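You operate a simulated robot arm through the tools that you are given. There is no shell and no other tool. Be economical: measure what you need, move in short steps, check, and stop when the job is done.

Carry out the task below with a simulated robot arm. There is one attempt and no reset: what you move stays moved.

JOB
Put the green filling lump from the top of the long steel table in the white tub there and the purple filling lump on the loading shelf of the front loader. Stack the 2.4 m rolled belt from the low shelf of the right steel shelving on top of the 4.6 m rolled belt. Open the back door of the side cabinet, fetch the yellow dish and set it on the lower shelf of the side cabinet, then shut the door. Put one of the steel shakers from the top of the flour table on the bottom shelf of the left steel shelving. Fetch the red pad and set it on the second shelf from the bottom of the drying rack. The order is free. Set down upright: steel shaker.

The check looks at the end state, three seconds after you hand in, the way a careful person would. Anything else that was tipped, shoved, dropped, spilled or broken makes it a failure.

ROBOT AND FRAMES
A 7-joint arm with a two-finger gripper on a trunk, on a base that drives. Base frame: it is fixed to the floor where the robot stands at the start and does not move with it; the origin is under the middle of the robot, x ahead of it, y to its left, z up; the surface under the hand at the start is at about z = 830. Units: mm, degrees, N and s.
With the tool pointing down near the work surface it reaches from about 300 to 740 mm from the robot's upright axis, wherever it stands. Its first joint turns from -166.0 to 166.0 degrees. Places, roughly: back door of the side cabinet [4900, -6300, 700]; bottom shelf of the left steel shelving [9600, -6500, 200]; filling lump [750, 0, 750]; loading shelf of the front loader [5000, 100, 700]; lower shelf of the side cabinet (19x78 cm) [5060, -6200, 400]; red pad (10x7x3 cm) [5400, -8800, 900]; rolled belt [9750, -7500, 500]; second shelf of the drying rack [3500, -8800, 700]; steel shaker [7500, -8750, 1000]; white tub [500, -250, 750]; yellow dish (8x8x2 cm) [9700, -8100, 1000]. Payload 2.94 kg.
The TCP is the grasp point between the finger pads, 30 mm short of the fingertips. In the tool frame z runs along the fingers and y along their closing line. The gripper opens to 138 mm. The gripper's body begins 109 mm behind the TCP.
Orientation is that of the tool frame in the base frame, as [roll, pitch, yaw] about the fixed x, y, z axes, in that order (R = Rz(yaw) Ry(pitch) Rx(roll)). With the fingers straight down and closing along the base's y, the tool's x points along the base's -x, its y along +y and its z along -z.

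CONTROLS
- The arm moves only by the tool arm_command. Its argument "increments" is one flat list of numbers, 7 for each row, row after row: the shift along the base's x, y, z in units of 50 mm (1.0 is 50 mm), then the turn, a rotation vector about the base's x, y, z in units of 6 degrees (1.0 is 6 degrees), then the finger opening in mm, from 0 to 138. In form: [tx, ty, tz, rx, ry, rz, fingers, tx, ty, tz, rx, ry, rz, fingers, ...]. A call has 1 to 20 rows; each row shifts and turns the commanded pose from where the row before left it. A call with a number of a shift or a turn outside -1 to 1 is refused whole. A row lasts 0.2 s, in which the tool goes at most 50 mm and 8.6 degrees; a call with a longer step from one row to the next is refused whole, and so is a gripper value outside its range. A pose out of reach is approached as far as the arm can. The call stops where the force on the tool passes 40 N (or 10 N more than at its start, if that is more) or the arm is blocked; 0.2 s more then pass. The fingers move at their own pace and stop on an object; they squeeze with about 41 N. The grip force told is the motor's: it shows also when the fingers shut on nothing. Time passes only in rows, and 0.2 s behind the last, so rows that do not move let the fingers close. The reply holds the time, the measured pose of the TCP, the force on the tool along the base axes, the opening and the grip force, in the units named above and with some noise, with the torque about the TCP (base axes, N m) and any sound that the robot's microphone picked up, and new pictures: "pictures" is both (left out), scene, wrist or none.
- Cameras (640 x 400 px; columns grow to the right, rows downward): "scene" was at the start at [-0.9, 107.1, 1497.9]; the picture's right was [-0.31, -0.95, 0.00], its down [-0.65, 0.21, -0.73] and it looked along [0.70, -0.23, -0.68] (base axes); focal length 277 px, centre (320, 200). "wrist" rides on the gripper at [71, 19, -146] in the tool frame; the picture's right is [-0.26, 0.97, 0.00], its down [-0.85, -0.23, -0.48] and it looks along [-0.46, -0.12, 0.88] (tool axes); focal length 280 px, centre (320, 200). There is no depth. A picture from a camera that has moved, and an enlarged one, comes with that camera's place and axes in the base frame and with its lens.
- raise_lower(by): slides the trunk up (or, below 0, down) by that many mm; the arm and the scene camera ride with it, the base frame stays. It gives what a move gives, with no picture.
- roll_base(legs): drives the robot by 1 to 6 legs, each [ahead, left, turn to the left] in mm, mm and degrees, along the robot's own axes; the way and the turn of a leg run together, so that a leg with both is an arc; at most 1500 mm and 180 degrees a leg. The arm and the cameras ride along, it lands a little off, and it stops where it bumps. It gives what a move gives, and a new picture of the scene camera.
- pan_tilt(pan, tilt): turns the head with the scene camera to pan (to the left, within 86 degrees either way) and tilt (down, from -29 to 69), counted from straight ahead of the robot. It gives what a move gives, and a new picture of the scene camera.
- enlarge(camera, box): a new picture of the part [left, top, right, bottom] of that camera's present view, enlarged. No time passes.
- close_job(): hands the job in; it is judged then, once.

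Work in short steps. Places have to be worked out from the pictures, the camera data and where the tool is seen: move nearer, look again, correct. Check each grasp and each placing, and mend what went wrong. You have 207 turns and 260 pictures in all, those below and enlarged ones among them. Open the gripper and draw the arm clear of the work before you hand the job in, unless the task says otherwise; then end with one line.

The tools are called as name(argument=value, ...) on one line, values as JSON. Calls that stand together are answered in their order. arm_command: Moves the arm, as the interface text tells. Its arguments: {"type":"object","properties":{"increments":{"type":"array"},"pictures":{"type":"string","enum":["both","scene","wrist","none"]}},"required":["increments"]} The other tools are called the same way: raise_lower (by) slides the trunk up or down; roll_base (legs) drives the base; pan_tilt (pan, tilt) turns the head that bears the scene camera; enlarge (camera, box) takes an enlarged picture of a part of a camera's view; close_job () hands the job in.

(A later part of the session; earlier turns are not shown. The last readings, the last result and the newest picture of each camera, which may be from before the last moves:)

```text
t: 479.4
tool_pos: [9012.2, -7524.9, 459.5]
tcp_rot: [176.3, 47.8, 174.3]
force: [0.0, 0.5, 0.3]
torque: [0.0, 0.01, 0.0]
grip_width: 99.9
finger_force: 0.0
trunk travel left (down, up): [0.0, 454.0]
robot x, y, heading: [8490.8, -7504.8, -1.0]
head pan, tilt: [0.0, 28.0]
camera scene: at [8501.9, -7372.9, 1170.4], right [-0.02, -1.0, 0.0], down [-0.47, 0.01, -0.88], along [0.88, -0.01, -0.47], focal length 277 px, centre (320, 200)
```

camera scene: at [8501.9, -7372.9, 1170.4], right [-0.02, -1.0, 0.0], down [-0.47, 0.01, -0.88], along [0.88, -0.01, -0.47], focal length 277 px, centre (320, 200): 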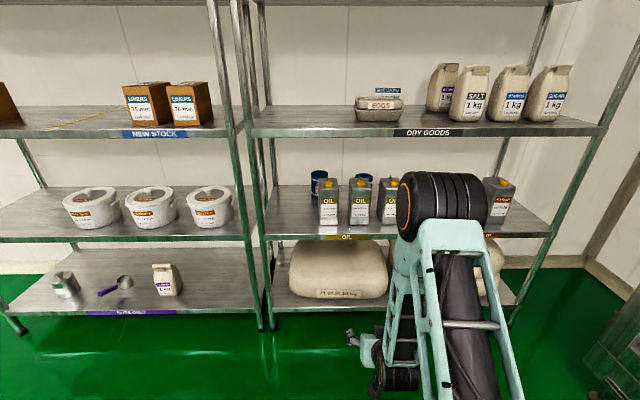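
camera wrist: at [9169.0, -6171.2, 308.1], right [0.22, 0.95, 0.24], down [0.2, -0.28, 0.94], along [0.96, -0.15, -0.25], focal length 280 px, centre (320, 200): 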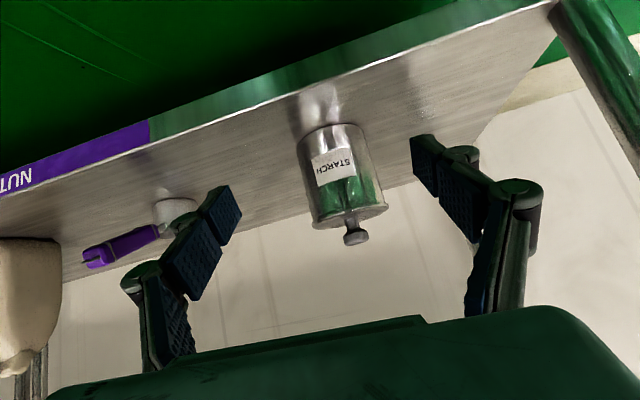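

The blue rolls behind the oil tins on the z≈500 shelf are likely the belts. Shift the robot right, so the arm doesn't cover them, and enlarge.

roll_base(legs=[[0, -250, 0.8]])

pan_tilt(pan=5, tilt=28)

enlarge(camera="scene", box=[170, 140, 410, 290])

```text
t: 482.3
tool_pos: [9008.9, -7770.2, 460.1]
tcp_rot: [176.3, 47.8, 175.1]
force: [0.3, 0.0, -0.2]
torque: [-0.02, 0.04, -0.03]
grip_width: 100.1
finger_force: 0.0
trunk travel left (down, up): [0.0, 454.0]
robot x, y, heading: [8488.7, -7761.9, 0.2]
head pan, tilt: [0.0, 28.0]
camera scene: at [8497.6, -7627.3, 1170.5], right [0.0, -1.0, 0.0], down [-0.47, 0.0, -0.88], along [0.88, 0.0, -0.47], focal length 277 px, centre (320, 200)
```

scene: 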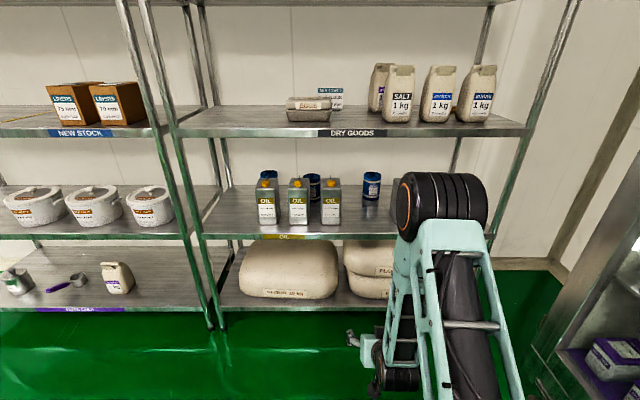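

```text
t: 482.9
tool_pos: [9009.4, -7770.7, 459.0]
tcp_rot: [176.3, 47.9, 175.1]
force: [0.1, 0.0, 0.0]
torque: [0.01, -0.01, 0.05]
grip_width: 99.9
finger_force: 0.0
trunk travel left (down, up): [0.0, 454.0]
robot x, y, heading: [8487.7, -7761.9, 0.1]
head pan, tilt: [5.0, 28.0]
camera scene: at [8497.2, -7619.4, 1170.5], right [0.09, -1.0, 0.0], down [-0.47, -0.04, -0.88], along [0.88, 0.08, -0.47], focal length 277 px, centre (320, 200)
```

scene: 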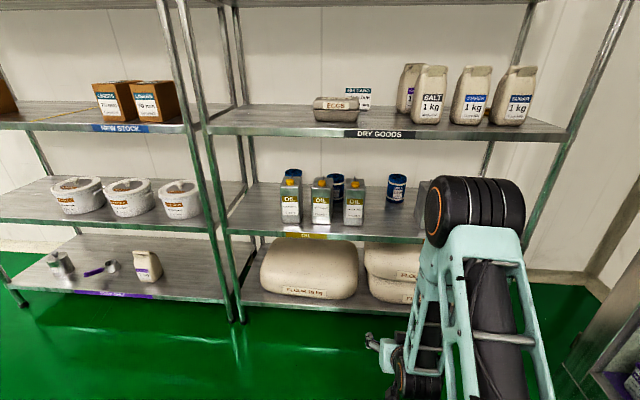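

```text
2.67 times, centred on (290, 215) of scene
camera zoom: at [8497.2, -7619.4, 1170.5], right [0.09, -1.0, 0.0], down [-0.47, -0.04, -0.88], along [0.88, 0.08, -0.47], focal length 738 px, centre (400, 160)
```

zoom: 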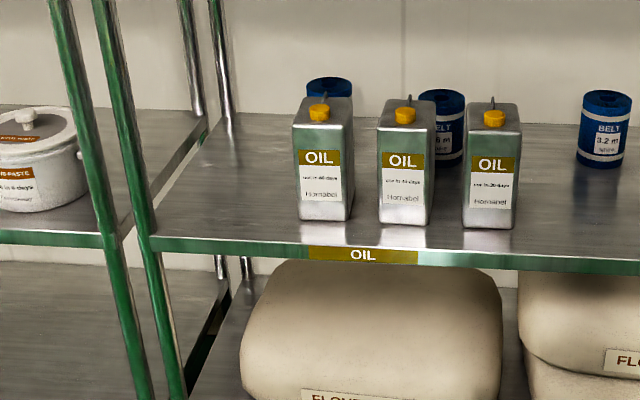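

The right roll reads 3.2 m. The others are hidden by oil tins; enlarge the middle label, then view from another side.

enlarge(camera="scene", box=[280, 160, 360, 210])

roll_base(legs=[[0, -450, 0]])

pan_tilt(pan=30, tilt=25)

enlarge(camera="scene", box=[240, 140, 400, 240])

```text
8.00 times, centred on (320, 185) of scene
camera zoom: at [8497.2, -7619.4, 1170.5], right [0.09, -1.0, 0.0], down [-0.47, -0.04, -0.88], along [0.88, 0.08, -0.47], focal length 2215 px, centre (320, 320)
```

zoom: 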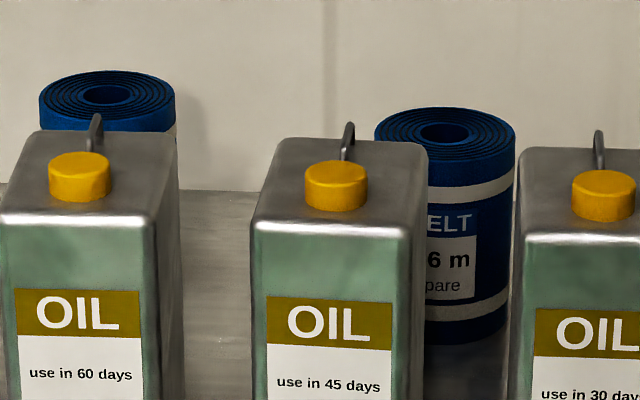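

```text
t: 486.2
tool_pos: [9008.8, -8090.7, 460.5]
tcp_rot: [176.4, 47.8, 175.0]
force: [0.6, -0.7, 0.0]
torque: [-0.02, 0.0, 0.02]
grip_width: 99.9
finger_force: 0.1
trunk travel left (down, up): [0.0, 454.0]
robot x, y, heading: [8487.2, -8079.7, -0.1]
head pan, tilt: [5.0, 28.0]
stopped in leg 1: the robot was blocked; the commanded pose is now the measured one
camera scene: at [8497.0, -7938.1, 1170.5], right [0.09, -1.0, 0.0], down [-0.47, -0.04, -0.88], along [0.88, 0.08, -0.47], focal length 277 px, centre (320, 200)
```

scene: 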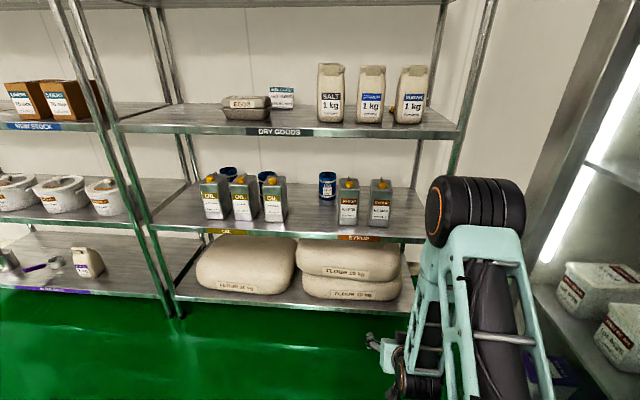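

```text
t: 487.1
tool_pos: [9008.6, -8091.4, 459.1]
tcp_rot: [176.4, 48.0, 175.1]
force: [0.6, -0.1, 0.7]
torque: [-0.01, 0.01, 0.02]
grip_width: 100.2
finger_force: 0.1
trunk travel left (down, up): [0.0, 454.0]
robot x, y, heading: [8481.5, -8077.5, -0.2]
head pan, tilt: [30.0, 25.0]
camera scene: at [8486.0, -7900.1, 1175.3], right [0.5, -0.87, 0.0], down [-0.37, -0.21, -0.91], along [0.79, 0.45, -0.42], focal length 277 px, centre (320, 200)
```

scene: 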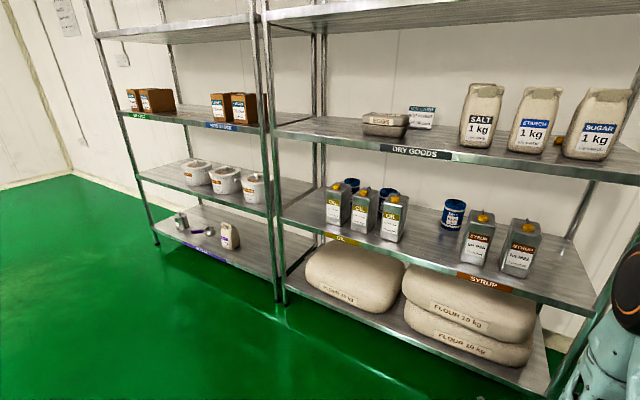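

```text
4.00 times, centred on (320, 190) of scene
camera zoom: at [8486.0, -7900.1, 1175.3], right [0.5, -0.87, 0.0], down [-0.37, -0.21, -0.91], along [0.79, 0.45, -0.42], focal length 1108 px, centre (320, 240)
```

zoom: 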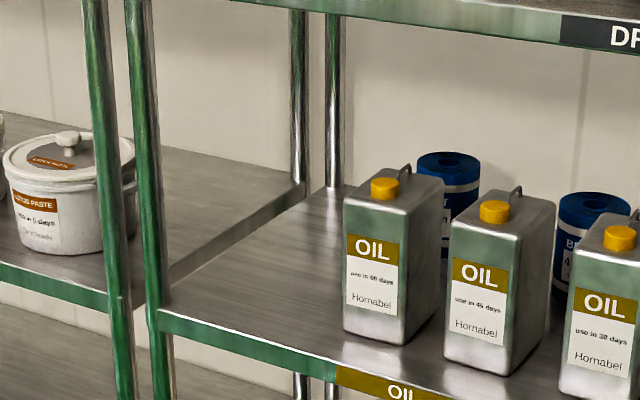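

The middle roll is the 4.6 m one ("6 m" and a "4" are visible), so the left roll, behind the first oil tin, must be 2.4 m. It stands near (9735, −7375), z 548–660. I'll come in with the tool at ~70° tilt and yawed −25°, to pass left of the oil tin. First reposition and orient the arm clear of the shelving.

roll_base(legs=[[-130, 0, 0.2], [0, 900, 0]])

arm_command(increments=[0.6, -0.14, 0.23, 0, -0.306, -0.278, 125, 0.6, -0.14, 0.23, 0, -0.306, -0.278, 125, 0.6, -0.14, 0.23, 0, -0.306, -0.278, 125, 0.6, -0.14, 0.23, 0, -0.306, -0.278, 125, 0.6, -0.14, 0.23, 0, -0.306, -0.278, 125, 0.6, -0.14, 0.23, 0, -0.306, -0.278, 125, 0.6, -0.14, 0.23, 0, -0.306, -0.278, 125, 0.6, -0.14, 0.23, 0, -0.306, -0.278, 125, 0.6, -0.14, 0.23, 0, -0.306, -0.278, 125, 0.6, -0.14, 0.23, 0, -0.306, -0.278, 125, 0.6, -0.14, 0.23, 0, -0.306, -0.278, 125, 0.6, -0.14, 0.23, 0, -0.306, -0.278, 125])

```text
t: 496.3
tool_pos: [8874.7, -7175.5, 460.1]
tcp_rot: [176.4, 47.9, 175.4]
force: [-0.4, -1.1, 1.1]
torque: [0.01, -0.02, 0.02]
grip_width: 100.0
finger_force: 0.1
trunk travel left (down, up): [0.0, 454.0]
robot x, y, heading: [8350.6, -7165.0, 0.6]
head pan, tilt: [30.0, 25.0]
camera scene: at [8349.5, -6988.8, 1175.3], right [0.51, -0.86, 0.0], down [-0.36, -0.21, -0.91], along [0.78, 0.46, -0.42], focal length 277 px, centre (320, 200)
```

scene: 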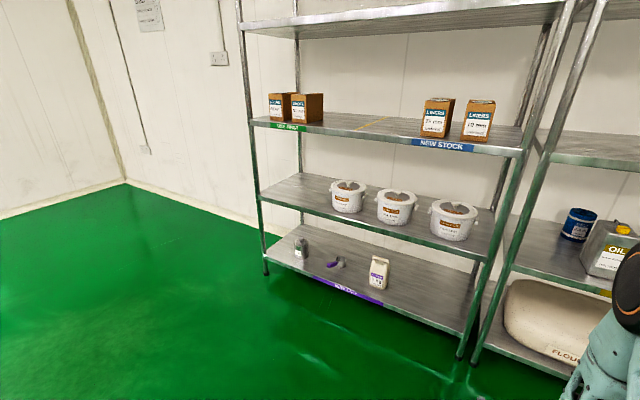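

```text
t: 498.9
tool_pos: [9233.0, -7258.4, 597.3]
tcp_rot: [161.3, 68.6, 142.0]
force: [-0.4, -0.2, -0.4]
torque: [0.01, 0.03, 0.0]
grip_width: 125.1
finger_force: 0.0
trunk travel left (down, up): [0.0, 454.0]
robot x, y, heading: [8351.8, -7171.0, 0.2]
head pan, tilt: [30.0, 25.0]
camera scene: at [8349.4, -6988.8, 1175.3], right [0.51, -0.86, 0.0], down [-0.36, -0.21, -0.91], along [0.78, 0.46, -0.42], focal length 277 px, centre (320, 200)
camera wrist: at [9088.6, -7181.7, 583.7], right [0.41, 0.84, 0.36], down [-0.26, -0.27, 0.93], along [0.87, -0.47, 0.11], focal length 280 px, centre (320, 200)
```

scene: 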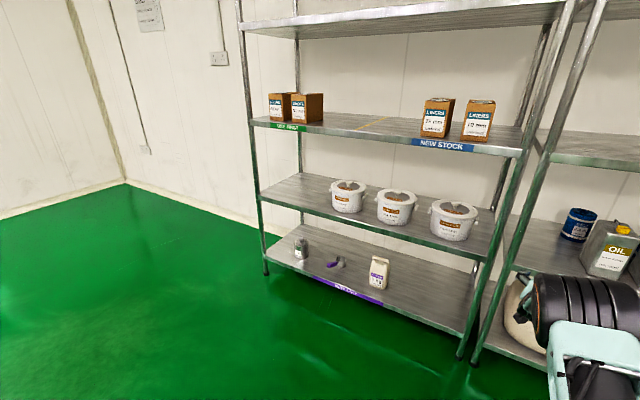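
wrist: 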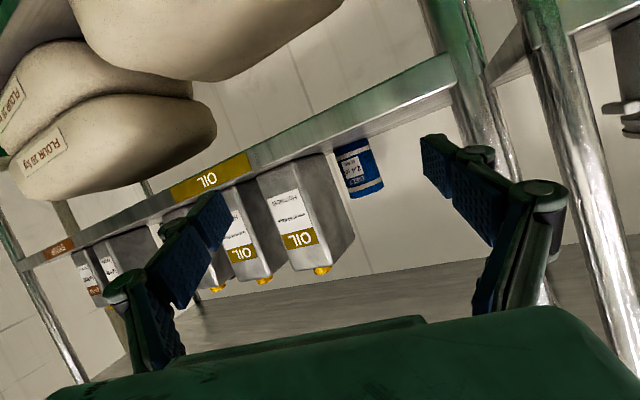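

Arm reached. Enlarge the wrist view to read and locate the roll.

enlarge(camera="wrist", box=[220, 80, 460, 290])

enlarge(camera="scene", box=[500, 170, 640, 290])

```text
1.90 times, centred on (340, 185) of wrist
camera zoom: at [9088.6, -7181.7, 583.7], right [0.41, 0.84, 0.36], down [-0.26, -0.27, 0.93], along [0.87, -0.47, 0.11], focal length 534 px, centre (282, 229)
```

zoom: 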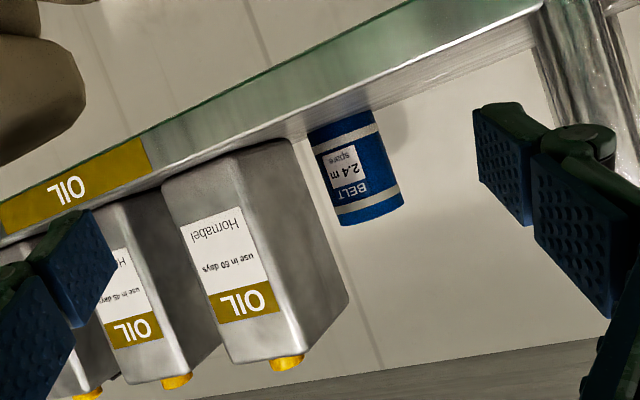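

```text
3.33 times, centred on (570, 230) of scene
camera zoom: at [8349.4, -6988.8, 1175.3], right [0.51, -0.86, 0.0], down [-0.36, -0.21, -0.91], along [0.78, 0.46, -0.42], focal length 923 px, centre (-513, 100)
```

zoom: 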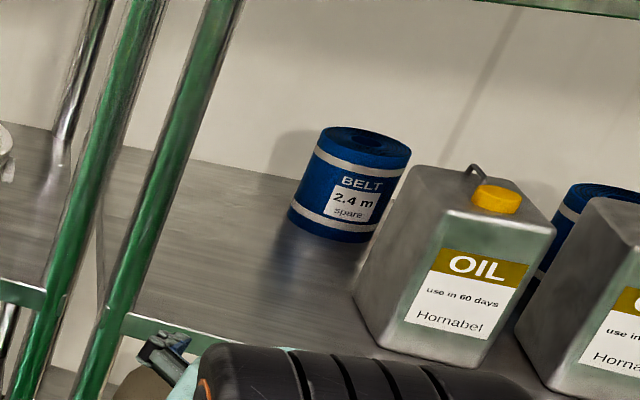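

The left roll is confirmed as 2.4 m. The tins (tops ≈712–727) and the upper shelf (underside ≈918) leave little room, and the wrist camera hangs under the gripper. I'll roll the tool 180° about its own axis so the camera rides on top, retracting meanwhile.

arm_command(increments=[-0.5, 0.05, 0.1, 0.891, -0.284, -0.349, 125, -0.5, 0.05, 0.1, 0.891, -0.284, -0.349, 125, -0.5, 0.05, 0.1, 0.891, -0.284, -0.349, 125, -0.5, 0.05, 0.1, 0.891, -0.284, -0.349, 125, -0.5, 0.05, 0, 0.891, -0.284, -0.349, 125, -0.5, 0.05, 0, 0.891, -0.284, -0.349, 125, -0.5, 0.05, 0, 0.891, -0.284, -0.349, 125, -0.5, 0.05, 0, 0.891, -0.284, -0.349, 125, -0.5, 0, 0, 0.891, -0.284, -0.349, 125, -0.5, 0, 0, 0.891, -0.284, -0.349, 125, 0, 0, 0, 0.891, -0.284, -0.349, 125, 0, 0, 0, 0.891, -0.284, -0.349, 125, 0, 0, 0, 0.891, -0.284, -0.349, 125, 0, 0, 0, 0.891, -0.284, -0.349, 125, 0, 0, 0, 0.891, -0.284, -0.349, 125])

```text
t: 502.1
tool_pos: [8984.3, -7239.3, 617.4]
tcp_rot: [111.0, -6.7, 69.8]
force: [-0.2, -0.5, -0.3]
torque: [0.0, 0.01, 0.0]
grip_width: 124.9
finger_force: 0.1
trunk travel left (down, up): [0.0, 454.0]
robot x, y, heading: [8351.0, -7168.3, 0.5]
head pan, tilt: [30.0, 25.0]
camera scene: at [8349.5, -6988.8, 1175.3], right [0.51, -0.86, 0.0], down [-0.36, -0.21, -0.91], along [0.78, 0.46, -0.42], focal length 277 px, centre (320, 200)
camera wrist: at [8883.9, -7135.4, 694.8], right [0.2, -0.46, 0.86], down [-0.78, -0.6, -0.14], along [0.59, -0.65, -0.48], focal length 280 px, centre (320, 200)
```

scene: 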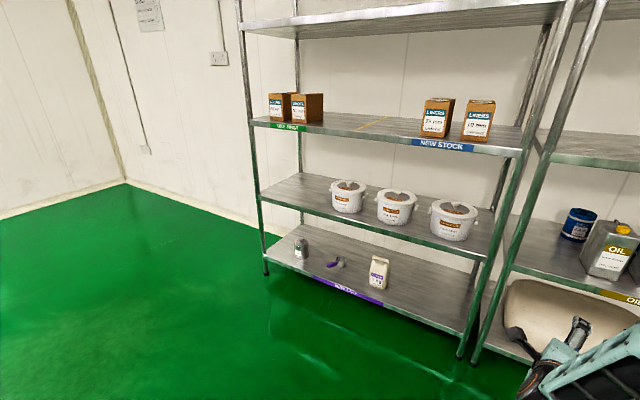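
wrist: 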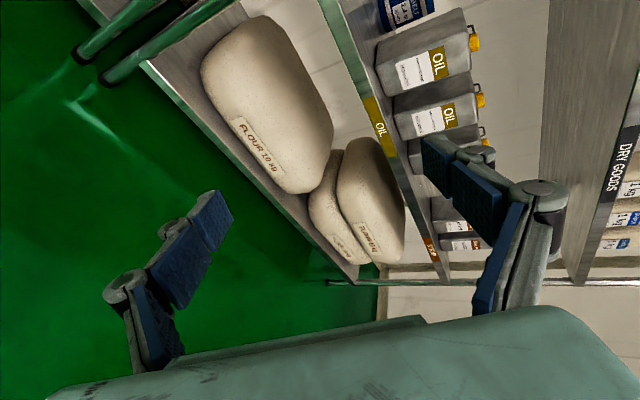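

Half the roll is done. Continue the other 90°, then set yaw ≈0 and tilt ≈50°.

arm_command(increments=[0, 0, 0, 0.891, -0.284, -0.349, 125, 0, 0, 0, 0.891, -0.284, -0.349, 125, 0, 0, 0, 0.891, -0.284, -0.349, 125, 0, 0, 0, 0.891, -0.284, -0.349, 125, 0, 0, 0, 0.891, -0.284, -0.349, 125, 0, 0, 0, 0.891, -0.284, -0.349, 125, 0, 0, 0, 0.891, -0.284, -0.349, 125, 0, 0, 0, 0.891, -0.284, -0.349, 125, 0, 0, 0, 0.891, -0.284, -0.349, 125, 0, 0, 0, 0.891, -0.284, -0.349, 125, 0, 0, 0, 0.891, -0.284, -0.349, 125, 0, 0, 0, 0.891, -0.284, -0.349, 125, 0, 0, 0, 0.891, -0.284, -0.349, 125, 0, 0, 0, 0.891, -0.284, -0.349, 125, 0, 0, 0, 0.891, -0.284, -0.349, 125, 0, 0, 0, 0, 0.82, 0.74, 125, 0, 0, 0, 0, 0.82, 0.74, 125, 0, 0, 0, 0, 0.82, 0.74, 125, 0, 0, 0, 0, 0.82, 0.74, 125])

```text
t: 506.1
tool_pos: [8982.5, -7240.3, 618.2]
tcp_rot: [-175.9, -49.9, -6.6]
force: [-0.7, 0.1, -1.1]
torque: [0.0, -0.01, 0.02]
grip_width: 125.0
finger_force: 0.1
trunk travel left (down, up): [0.0, 454.0]
robot x, y, heading: [8348.8, -7168.4, 0.3]
head pan, tilt: [30.0, 25.0]
camera scene: at [8349.5, -6988.8, 1175.3], right [0.51, -0.86, 0.0], down [-0.36, -0.21, -0.91], along [0.78, 0.46, -0.42], focal length 277 px, centre (320, 200)
camera wrist: at [8915.2, -7261.8, 765.2], right [-0.23, -0.94, -0.25], down [-0.89, 0.3, -0.33], along [0.39, 0.14, -0.91], focal length 280 px, centre (320, 200)
```

scene: 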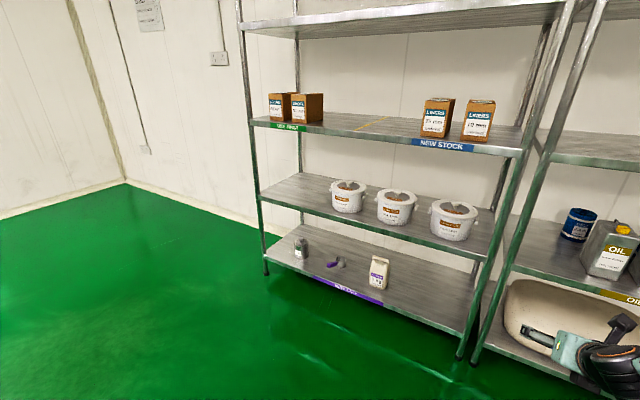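
wrist: 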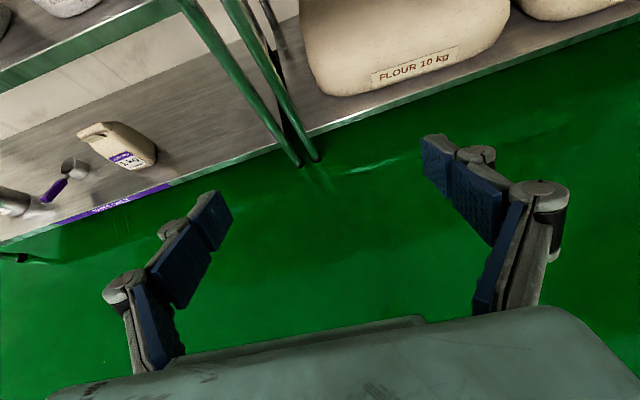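

Flipped; the camera is now on top. Extend the arm to its working reach at z≈650 and line up on the free corridor at y≈−7275.

arm_command(increments=[0.8, -0.1, 0.1, 0, 0, 0.06, 125, 0.8, -0.1, 0.1, 0, 0, 0.06, 125, 0.8, -0.1, 0.1, 0, 0, 0.06, 125, 0.8, -0.1, 0.1, 0, 0, 0.06, 125, 0.8, -0.1, 0.1, 0, 0, 0, 125, 0.8, -0.1, 0.1, 0, 0, 0, 125, 0.6, 0, 0, 0, 0, 0, 125])

pan_tilt(pan=10, tilt=15)

```text
t: 507.7
tool_pos: [9254.6, -7267.3, 644.9]
tcp_rot: [-175.9, -49.9, -5.0]
force: [-0.3, 0.8, 0.8]
torque: [0.01, 0.05, -0.04]
grip_width: 125.2
finger_force: 0.0
trunk travel left (down, up): [0.0, 454.0]
robot x, y, heading: [8354.3, -7172.1, 0.3]
head pan, tilt: [30.0, 25.0]
camera scene: at [8349.3, -6988.8, 1175.3], right [0.51, -0.86, 0.0], down [-0.36, -0.21, -0.91], along [0.78, 0.46, -0.42], focal length 277 px, centre (320, 200)
camera wrist: at [9185.9, -7291.0, 792.4], right [-0.2, -0.95, -0.25], down [-0.9, 0.28, -0.33], along [0.38, 0.15, -0.91], focal length 280 px, centre (320, 200)
```

scene: 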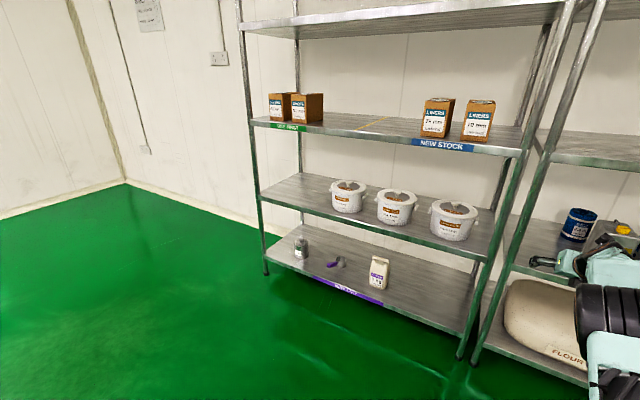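
wrist: 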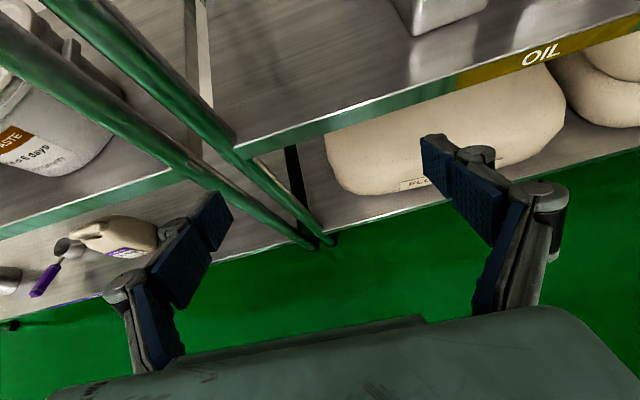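

```text
t: 508.5
tool_pos: [9253.5, -7269.3, 645.3]
tcp_rot: [-175.9, -50.0, -5.2]
force: [0.0, -0.3, 0.5]
torque: [0.06, -0.01, 0.01]
grip_width: 125.1
finger_force: 0.1
trunk travel left (down, up): [0.0, 454.0]
robot x, y, heading: [8348.6, -7169.9, 0.5]
head pan, tilt: [10.0, 15.0]
camera scene: at [8361.9, -7018.5, 1191.5], right [0.18, -0.98, 0.0], down [-0.25, -0.05, -0.97], along [0.95, 0.17, -0.26], focal length 277 px, centre (320, 200)
```

scene: 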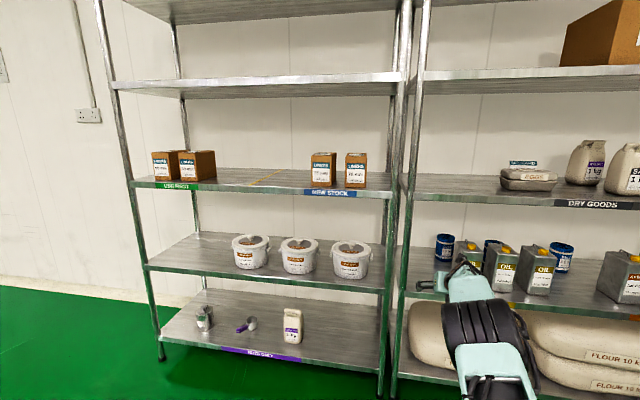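

Tin 1's near side is at y≈−7390 and the shelf post at ≈−7170, so a curved entry at ~70° tilt lets me do this with a single grasp. Set tilt 70°, yaw −10°, z≈600.

arm_command(increments=[0, -0.05, -0.2, 0, -0.67, -0.3, 115, 0, -0.05, -0.2, 0, -0.67, -0.3, 115, 0, -0.05, -0.2, 0, -0.67, -0.3, 115, 0, -0.05, -0.2, 0, -0.67, -0.3, 115, 0, 0, -0.1, 0, -0.67, -0.3, 115])

```text
t: 509.7
tool_pos: [9253.6, -7280.8, 602.4]
tcp_rot: [-166.3, -69.6, -22.8]
force: [0.6, -0.9, -0.2]
torque: [0.02, 0.06, 0.0]
grip_width: 115.2
finger_force: 0.1
trunk travel left (down, up): [0.0, 454.0]
robot x, y, heading: [8351.5, -7168.0, 0.4]
head pan, tilt: [10.0, 15.0]
camera scene: at [8361.8, -7018.5, 1191.6], right [0.18, -0.98, 0.0], down [-0.25, -0.05, -0.97], along [0.95, 0.17, -0.26], focal length 277 px, centre (320, 200)
camera wrist: at [9136.6, -7288.5, 717.1], right [-0.25, -0.91, -0.33], down [-0.68, 0.4, -0.62], along [0.69, 0.07, -0.72], focal length 280 px, centre (320, 200)
```

scene: 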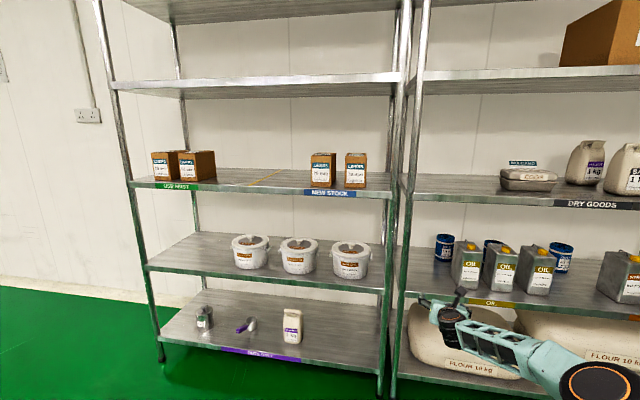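
wrist: 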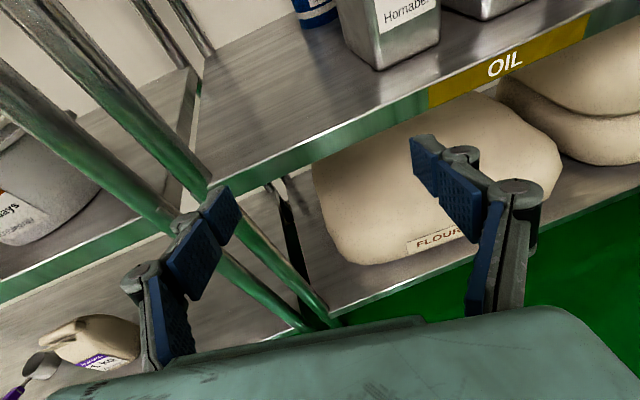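

Tilt 70°, yaw −8°. The corridor is clear on both sides; drive ahead 290.

roll_base(legs=[[290, 0, 0]])

enlarge(camera="wrist", box=[0, 0, 640, 400])

```text
t: 511.7
tool_pos: [9537.2, -7268.0, 602.7]
tcp_rot: [-166.3, -69.4, -22.2]
force: [0.3, -0.1, 0.3]
torque: [0.0, -0.03, 0.04]
grip_width: 115.0
finger_force: 0.1
trunk travel left (down, up): [0.0, 454.0]
robot x, y, heading: [8633.0, -7161.7, 0.8]
head pan, tilt: [10.0, 15.0]
camera scene: at [8642.4, -7015.2, 1191.5], right [0.19, -0.98, 0.0], down [-0.25, -0.05, -0.97], along [0.95, 0.18, -0.26], focal length 277 px, centre (320, 200)
```

scene: 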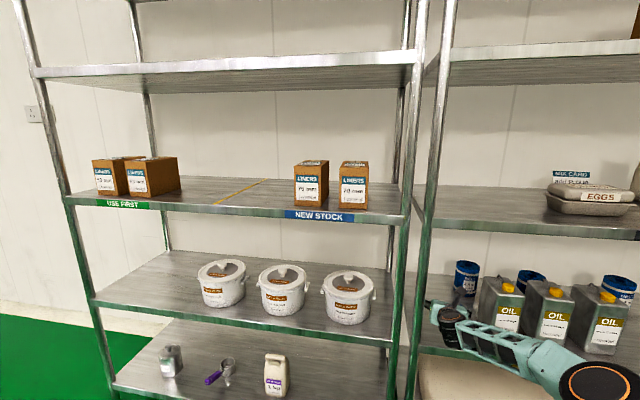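

```text
1.00 times, centred on (320, 200) of wrist (not enlarged: the box is as wide or as high as the picture)
camera zoom: at [9419.8, -7277.7, 716.6], right [-0.24, -0.91, -0.33], down [-0.68, 0.4, -0.61], along [0.69, 0.07, -0.72], focal length 280 px, centre (320, 200)
```

zoom: 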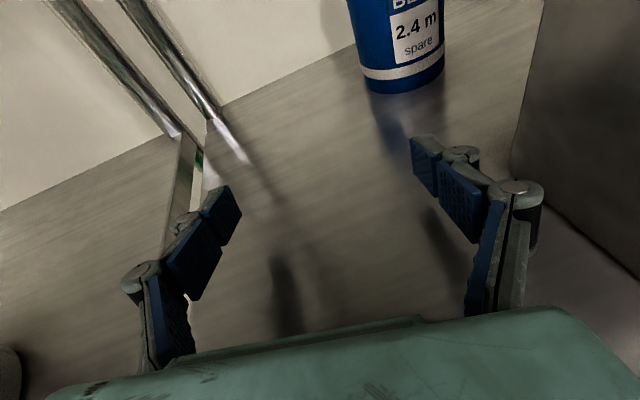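

The roll's centre is at about (9715, −7380) and tin 1's side at y≈−7394, back at x≈9538. Advance partway, then yaw the tool to about −27°.

roll_base(legs=[[80, -22, -0.5]])

arm_command(increments=[0, 0, 0, 0, 0, -0.8, 120, 0, 0, 0, 0, 0, -0.8, 120, 0, 0, 0, 0, 0, -0.8, 120, 0, 0, 0, 0, 0, -0.75, 120], pictures="wrist")

```text
t: 512.8
tool_pos: [9615.8, -7296.4, 602.8]
tcp_rot: [-166.4, -69.5, -22.6]
force: [0.3, 0.7, 0.1]
torque: [0.0, 0.01, 0.0]
grip_width: 114.8
finger_force: 0.1
trunk travel left (down, up): [0.0, 454.0]
robot x, y, heading: [8714.9, -7182.4, 0.4]
head pan, tilt: [10.0, 15.0]
camera scene: at [8724.4, -7036.2, 1191.5], right [0.18, -0.98, 0.0], down [-0.25, -0.05, -0.97], along [0.95, 0.18, -0.26], focal length 277 px, centre (320, 200)
```

scene: 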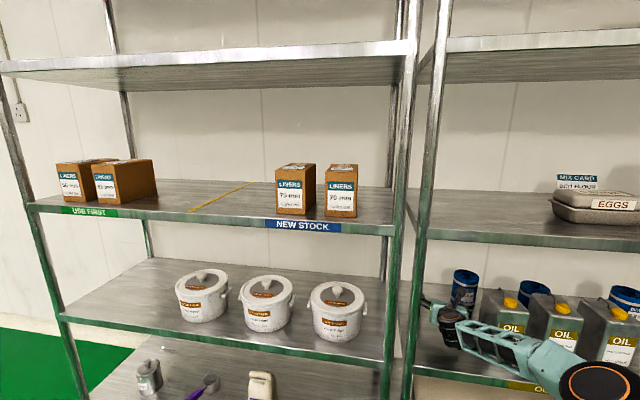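

```text
t: 514.0
tool_pos: [9611.9, -7341.0, 604.2]
tcp_rot: [-167.3, -70.1, -43.1]
force: [1.7, 0.6, 0.1]
torque: [-0.09, 0.02, 0.01]
grip_width: 118.9
finger_force: 0.0
trunk travel left (down, up): [0.0, 454.0]
robot x, y, heading: [8709.3, -7186.0, -0.3]
head pan, tilt: [10.0, 15.0]
stopped in row 4: the arm was blocked; the commanded pose is now the measured one
camera wrist: at [9499.0, -7304.2, 718.1], right [-0.57, -0.76, -0.32], down [-0.48, 0.62, -0.62], along [0.67, -0.2, -0.72], focal length 280 px, centre (320, 200)
```

wrist: 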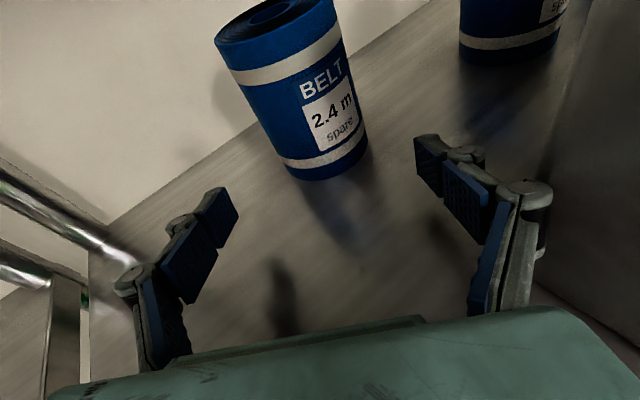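

The wrist brushed the post, but the yaw is now −30° and the roll lies 112 mm straight ahead, 12 mm left of the axis. Step right off the post, then go in.

roll_base(legs=[[12, -12, 0], [55, -20, 0]])

enlarge(camera="wrist", box=[0, 0, 640, 400])

```text
t: 515.3
tool_pos: [9676.1, -7367.9, 603.2]
tcp_rot: [-167.6, -69.9, -42.7]
force: [1.0, -0.5, 0.6]
torque: [-0.02, 0.0, 0.03]
grip_width: 120.0
finger_force: 0.1
trunk travel left (down, up): [0.0, 454.0]
robot x, y, heading: [8780.3, -7221.4, 0.2]
head pan, tilt: [10.0, 15.0]
camera scene: at [8789.7, -7069.9, 1191.5], right [0.17, -0.98, 0.0], down [-0.25, -0.05, -0.97], along [0.95, 0.17, -0.26], focal length 277 px, centre (320, 200)
```

scene: 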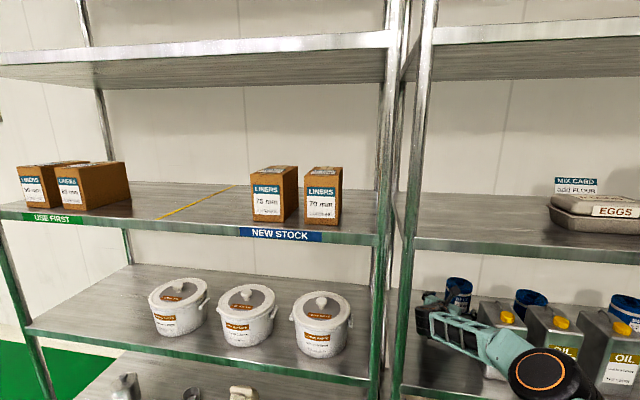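

```text
1.00 times, centred on (320, 200) of wrist (not enlarged: the box is as wide or as high as the picture)
camera zoom: at [9564.2, -7332.5, 716.7], right [-0.56, -0.76, -0.32], down [-0.49, 0.62, -0.62], along [0.67, -0.2, -0.72], focal length 280 px, centre (320, 200)
```

zoom: 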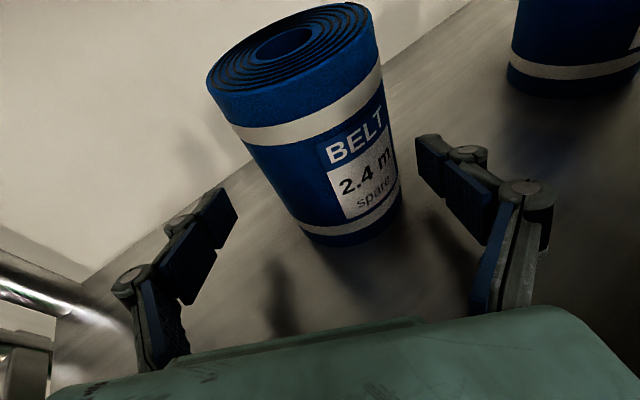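

Well centred. Advance the last 36 mm along the axis and close.

roll_base(legs=[[33, -16, 0]])

arm_command(increments=[0, 0, 0, 0, 0, 0, 90, 0, 0, 0, 0, 0, 0, 60, 0, 0, 0, 0, 0, 0, 60, 0, 0, 0, 0, 0, 0, 60], pictures="wrist")

```text
t: 516.2
tool_pos: [9709.4, -7382.6, 602.1]
tcp_rot: [-167.6, -70.1, -42.7]
force: [0.0, 0.8, -0.6]
torque: [-0.02, -0.01, 0.0]
grip_width: 120.3
finger_force: 0.0
trunk travel left (down, up): [0.0, 454.0]
robot x, y, heading: [8811.1, -7237.8, 0.3]
head pan, tilt: [10.0, 15.0]
camera scene: at [8822.2, -7085.9, 1191.5], right [0.18, -0.98, 0.0], down [-0.25, -0.05, -0.97], along [0.95, 0.17, -0.26], focal length 277 px, centre (320, 200)
```

scene: 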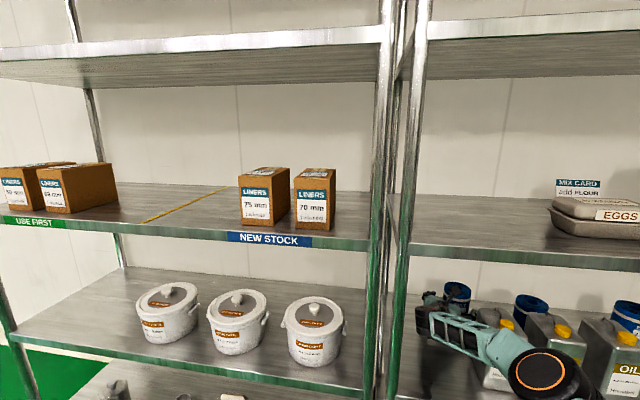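

```text
t: 517.2
tool_pos: [9709.6, -7383.5, 602.9]
tcp_rot: [-167.6, -70.0, -42.7]
force: [-1.2, -1.1, 0.2]
torque: [-0.26, 0.11, -0.01]
grip_width: 78.1
finger_force: 41.1
trunk travel left (down, up): [0.0, 454.0]
robot x, y, heading: [8811.8, -7236.6, 0.4]
head pan, tilt: [10.0, 15.0]
camera wrist: at [9596.8, -7347.9, 716.9], right [-0.56, -0.76, -0.32], down [-0.49, 0.61, -0.62], along [0.67, -0.2, -0.72], focal length 280 px, centre (320, 200)
```

wrist: 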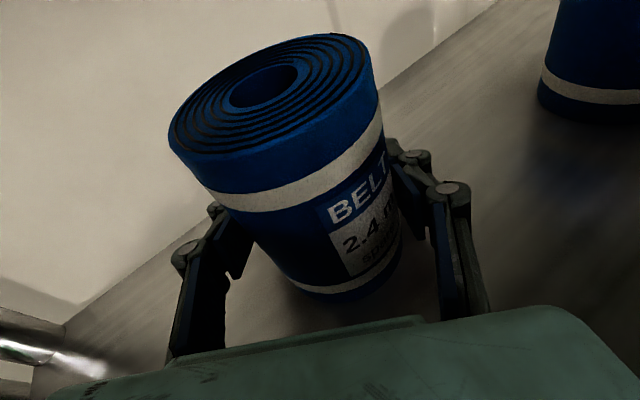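

The 2.4 m roll is gripped (78 mm). Lift it 126 mm straight up with the arm.

arm_command(increments=[0, 0, 0.4, 0, 0, 0, 60, 0, 0, 0.7, 0, 0, 0, 60, 0, 0, 0.7, 0, 0, 0, 60, 0, 0, 0.7, 0, 0, 0, 60])

```text
t: 518.2
tool_pos: [9707.3, -7384.4, 725.8]
tcp_rot: [-167.8, -69.9, -42.6]
force: [0.2, -0.3, -5.5]
torque: [-0.09, -0.09, -0.03]
grip_width: 78.1
finger_force: 41.0
trunk travel left (down, up): [0.0, 454.0]
robot x, y, heading: [8809.6, -7239.6, 0.1]
head pan, tilt: [10.0, 15.0]
camera scene: at [8822.8, -7086.0, 1191.5], right [0.18, -0.98, 0.0], down [-0.26, -0.05, -0.97], along [0.95, 0.17, -0.26], focal length 277 px, centre (320, 200)
camera wrist: at [9595.0, -7348.7, 840.6], right [-0.56, -0.76, -0.32], down [-0.49, 0.62, -0.62], along [0.67, -0.19, -0.72], focal length 280 px, centre (320, 200)
```

scene: 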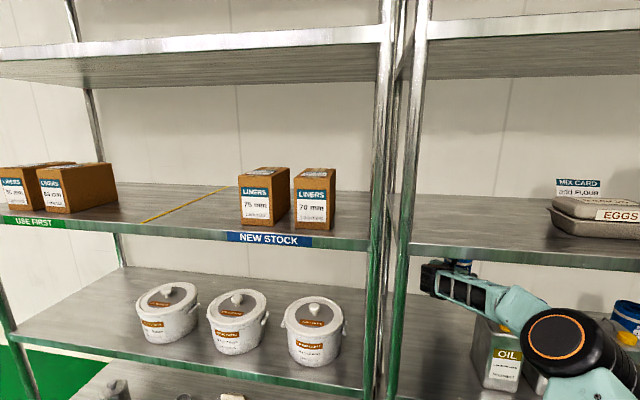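
wrist: 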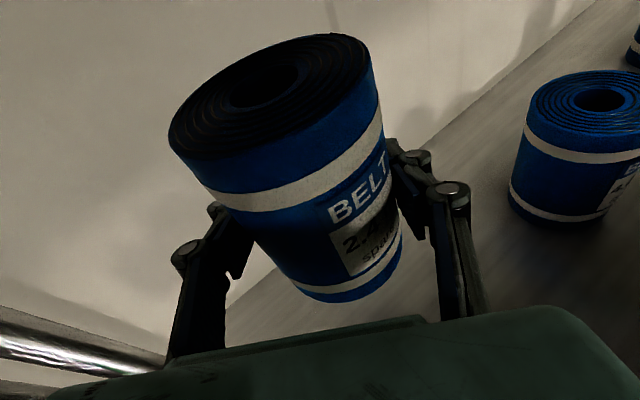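

Raise another 13 mm for clearance over the 4.6 m roll (estimated centre (9670, −7588)), then slide the base right.

arm_command(increments=[0, 0, 0.26, 0, 0, 0, 60], pictures="none")

roll_base(legs=[[-35, -120, 0]])

enlarge(camera="wrist", box=[0, 0, 640, 400])

```text
t: 518.6
tool_pos: [9708.2, -7383.6, 739.8]
tcp_rot: [-167.6, -69.8, -42.6]
force: [0.1, -0.6, -4.0]
torque: [-0.06, -0.02, -0.03]
grip_width: 78.4
finger_force: 41.1
trunk travel left (down, up): [0.0, 454.0]
robot x, y, heading: [8808.6, -7235.3, 0.1]
head pan, tilt: [10.0, 15.0]
```

```text
t: 520.3
tool_pos: [9671.9, -7504.0, 740.6]
tcp_rot: [-167.8, -69.9, -42.8]
force: [-0.3, -1.1, -4.5]
torque: [-0.05, -0.02, 0.02]
grip_width: 78.0
finger_force: 40.8
trunk travel left (down, up): [0.0, 454.0]
robot x, y, heading: [8771.4, -7353.7, 0.1]
head pan, tilt: [10.0, 15.0]
camera scene: at [8788.0, -7204.4, 1191.5], right [0.17, -0.98, 0.0], down [-0.26, -0.04, -0.97], along [0.95, 0.17, -0.26], focal length 277 px, centre (320, 200)
```

scene: 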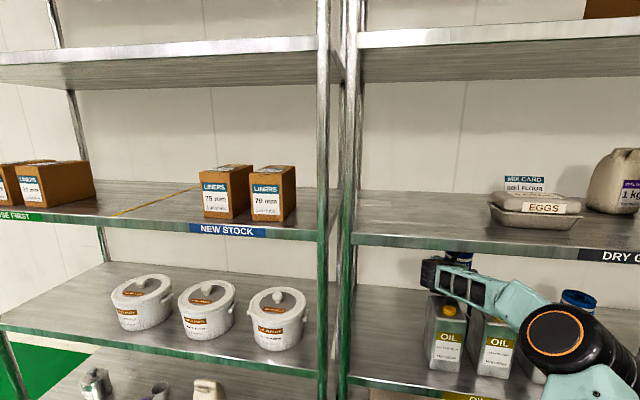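

```text
1.00 times, centred on (320, 200) of wrist (not enlarged: the box is as wide or as high as the picture)
camera zoom: at [9560.2, -7468.5, 853.9], right [-0.56, -0.76, -0.32], down [-0.48, 0.62, -0.62], along [0.67, -0.2, -0.72], focal length 280 px, centre (320, 200)
```

zoom: 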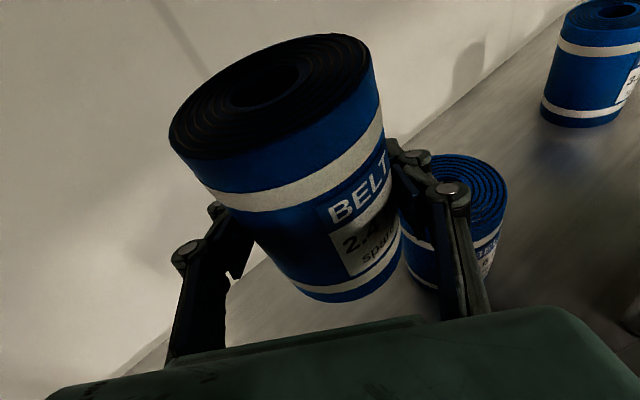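

The 4.6 m roll's top centre looks to be at about (9657, −7591). Move so the held roll is over it.

roll_base(legs=[[-14, -87, 0]])

enlarge(camera="wrist", box=[0, 0, 640, 400])

pan_tilt(pan=-5, tilt=22)

enlarge(camera="scene", box=[240, 120, 440, 245])

```text
t: 521.7
tool_pos: [9659.1, -7591.7, 739.8]
tcp_rot: [-167.7, -69.8, -42.7]
force: [-2.1, 0.1, -4.0]
torque: [-0.04, -0.1, 0.03]
grip_width: 77.9
finger_force: 41.1
trunk travel left (down, up): [0.0, 454.0]
robot x, y, heading: [8763.4, -7437.9, -0.0]
head pan, tilt: [10.0, 15.0]
camera scene: at [8774.5, -7290.7, 1191.5], right [0.17, -0.99, 0.0], down [-0.26, -0.04, -0.97], along [0.95, 0.17, -0.26], focal length 277 px, centre (320, 200)
```

scene: 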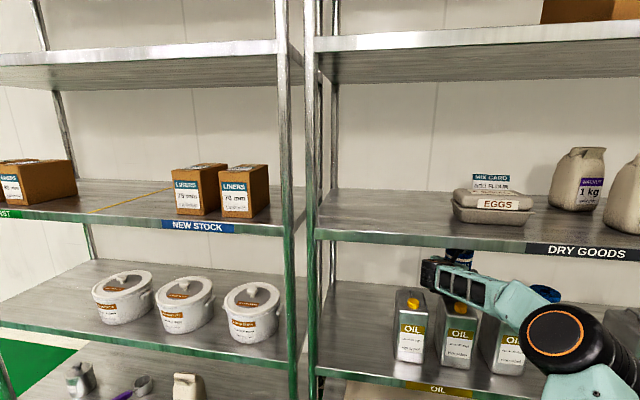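

```text
1.00 times, centred on (320, 200) of wrist (not enlarged: the box is as wide or as high as the picture)
camera zoom: at [9546.3, -7555.6, 853.8], right [-0.56, -0.76, -0.32], down [-0.48, 0.62, -0.62], along [0.67, -0.2, -0.72], focal length 280 px, centre (320, 200)
```

zoom: 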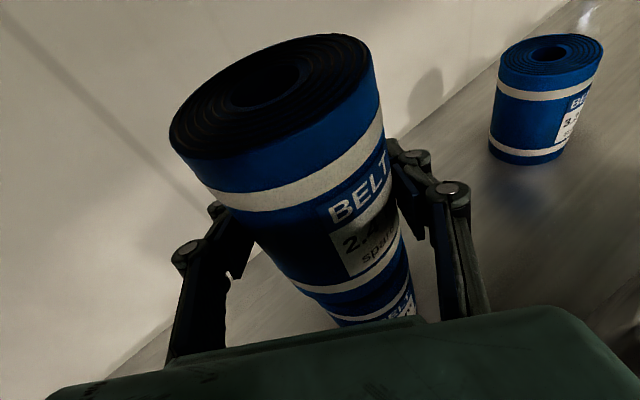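

```text
t: 522.5
tool_pos: [9659.9, -7590.5, 739.8]
tcp_rot: [-167.7, -69.9, -42.8]
force: [0.1, -1.2, -4.2]
torque: [-0.01, 0.0, -0.02]
grip_width: 78.0
finger_force: 41.3
trunk travel left (down, up): [0.0, 454.0]
robot x, y, heading: [8758.9, -7437.3, -0.1]
head pan, tilt: [-5.0, 22.0]
camera scene: at [8774.9, -7315.0, 1180.2], right [-0.09, -1.0, 0.0], down [-0.37, 0.03, -0.93], along [0.92, -0.08, -0.37], focal length 277 px, centre (320, 200)
```

scene: 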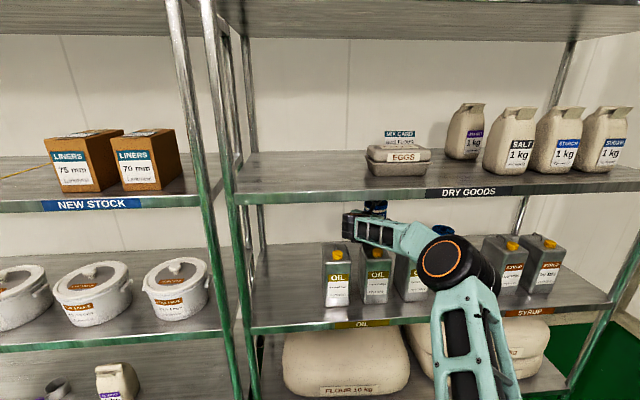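

```text
3.20 times, centred on (340, 182) of scene
camera zoom: at [8774.9, -7315.0, 1180.2], right [-0.09, -1.0, 0.0], down [-0.37, 0.03, -0.93], along [0.92, -0.08, -0.37], focal length 886 px, centre (256, 256)
```

zoom: 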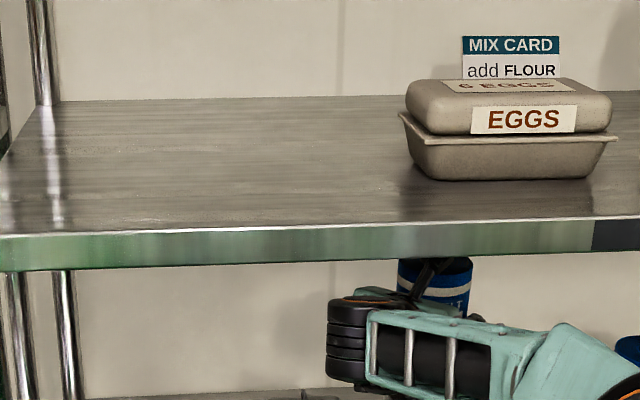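

enlarge(camera="wrist", box=[220, 200, 460, 330])

```text
2.67 times, centred on (340, 265) of wrist
camera zoom: at [9546.3, -7555.6, 853.6], right [-0.56, -0.76, -0.32], down [-0.48, 0.62, -0.62], along [0.67, -0.2, -0.72], focal length 748 px, centre (267, 27)
```

zoom: 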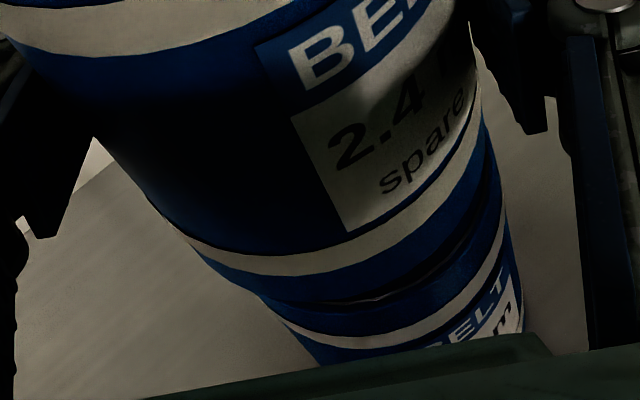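

The silhouettes line up nicely. Lower gently until contact.

arm_command(increments=[0, 0, -0.1, 0, 0, 0, 60, 0, 0, -0.08, 0, 0, 0, 60, 0, 0, -0.06, 0, 0, 0, 60], pictures="none")

enlarge(camera="wrist", box=[220, 200, 460, 330])

```text
t: 523.3
tool_pos: [9656.9, -7591.4, 731.0]
tcp_rot: [-167.4, -70.2, -43.1]
force: [5.3, -0.8, 7.0]
torque: [0.6, 1.25, -0.13]
grip_width: 77.6
finger_force: 40.7
trunk travel left (down, up): [0.0, 454.0]
robot x, y, heading: [8764.2, -7436.4, -0.2]
head pan, tilt: [-5.0, 22.0]
```

```text
2.67 times, centred on (340, 265) of wrist
camera zoom: at [9545.1, -7555.7, 844.9], right [-0.56, -0.76, -0.32], down [-0.48, 0.62, -0.62], along [0.67, -0.2, -0.71], focal length 748 px, centre (267, 27)
```

zoom: 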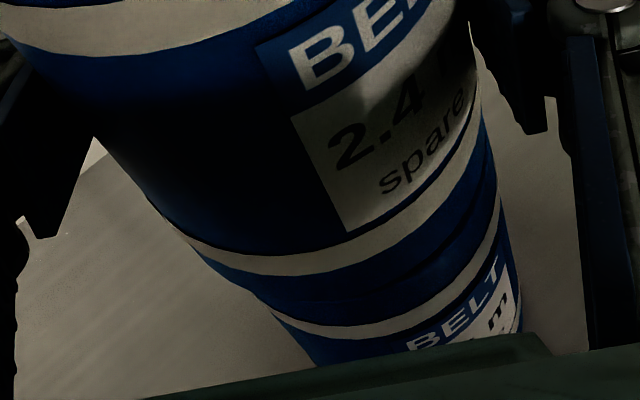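

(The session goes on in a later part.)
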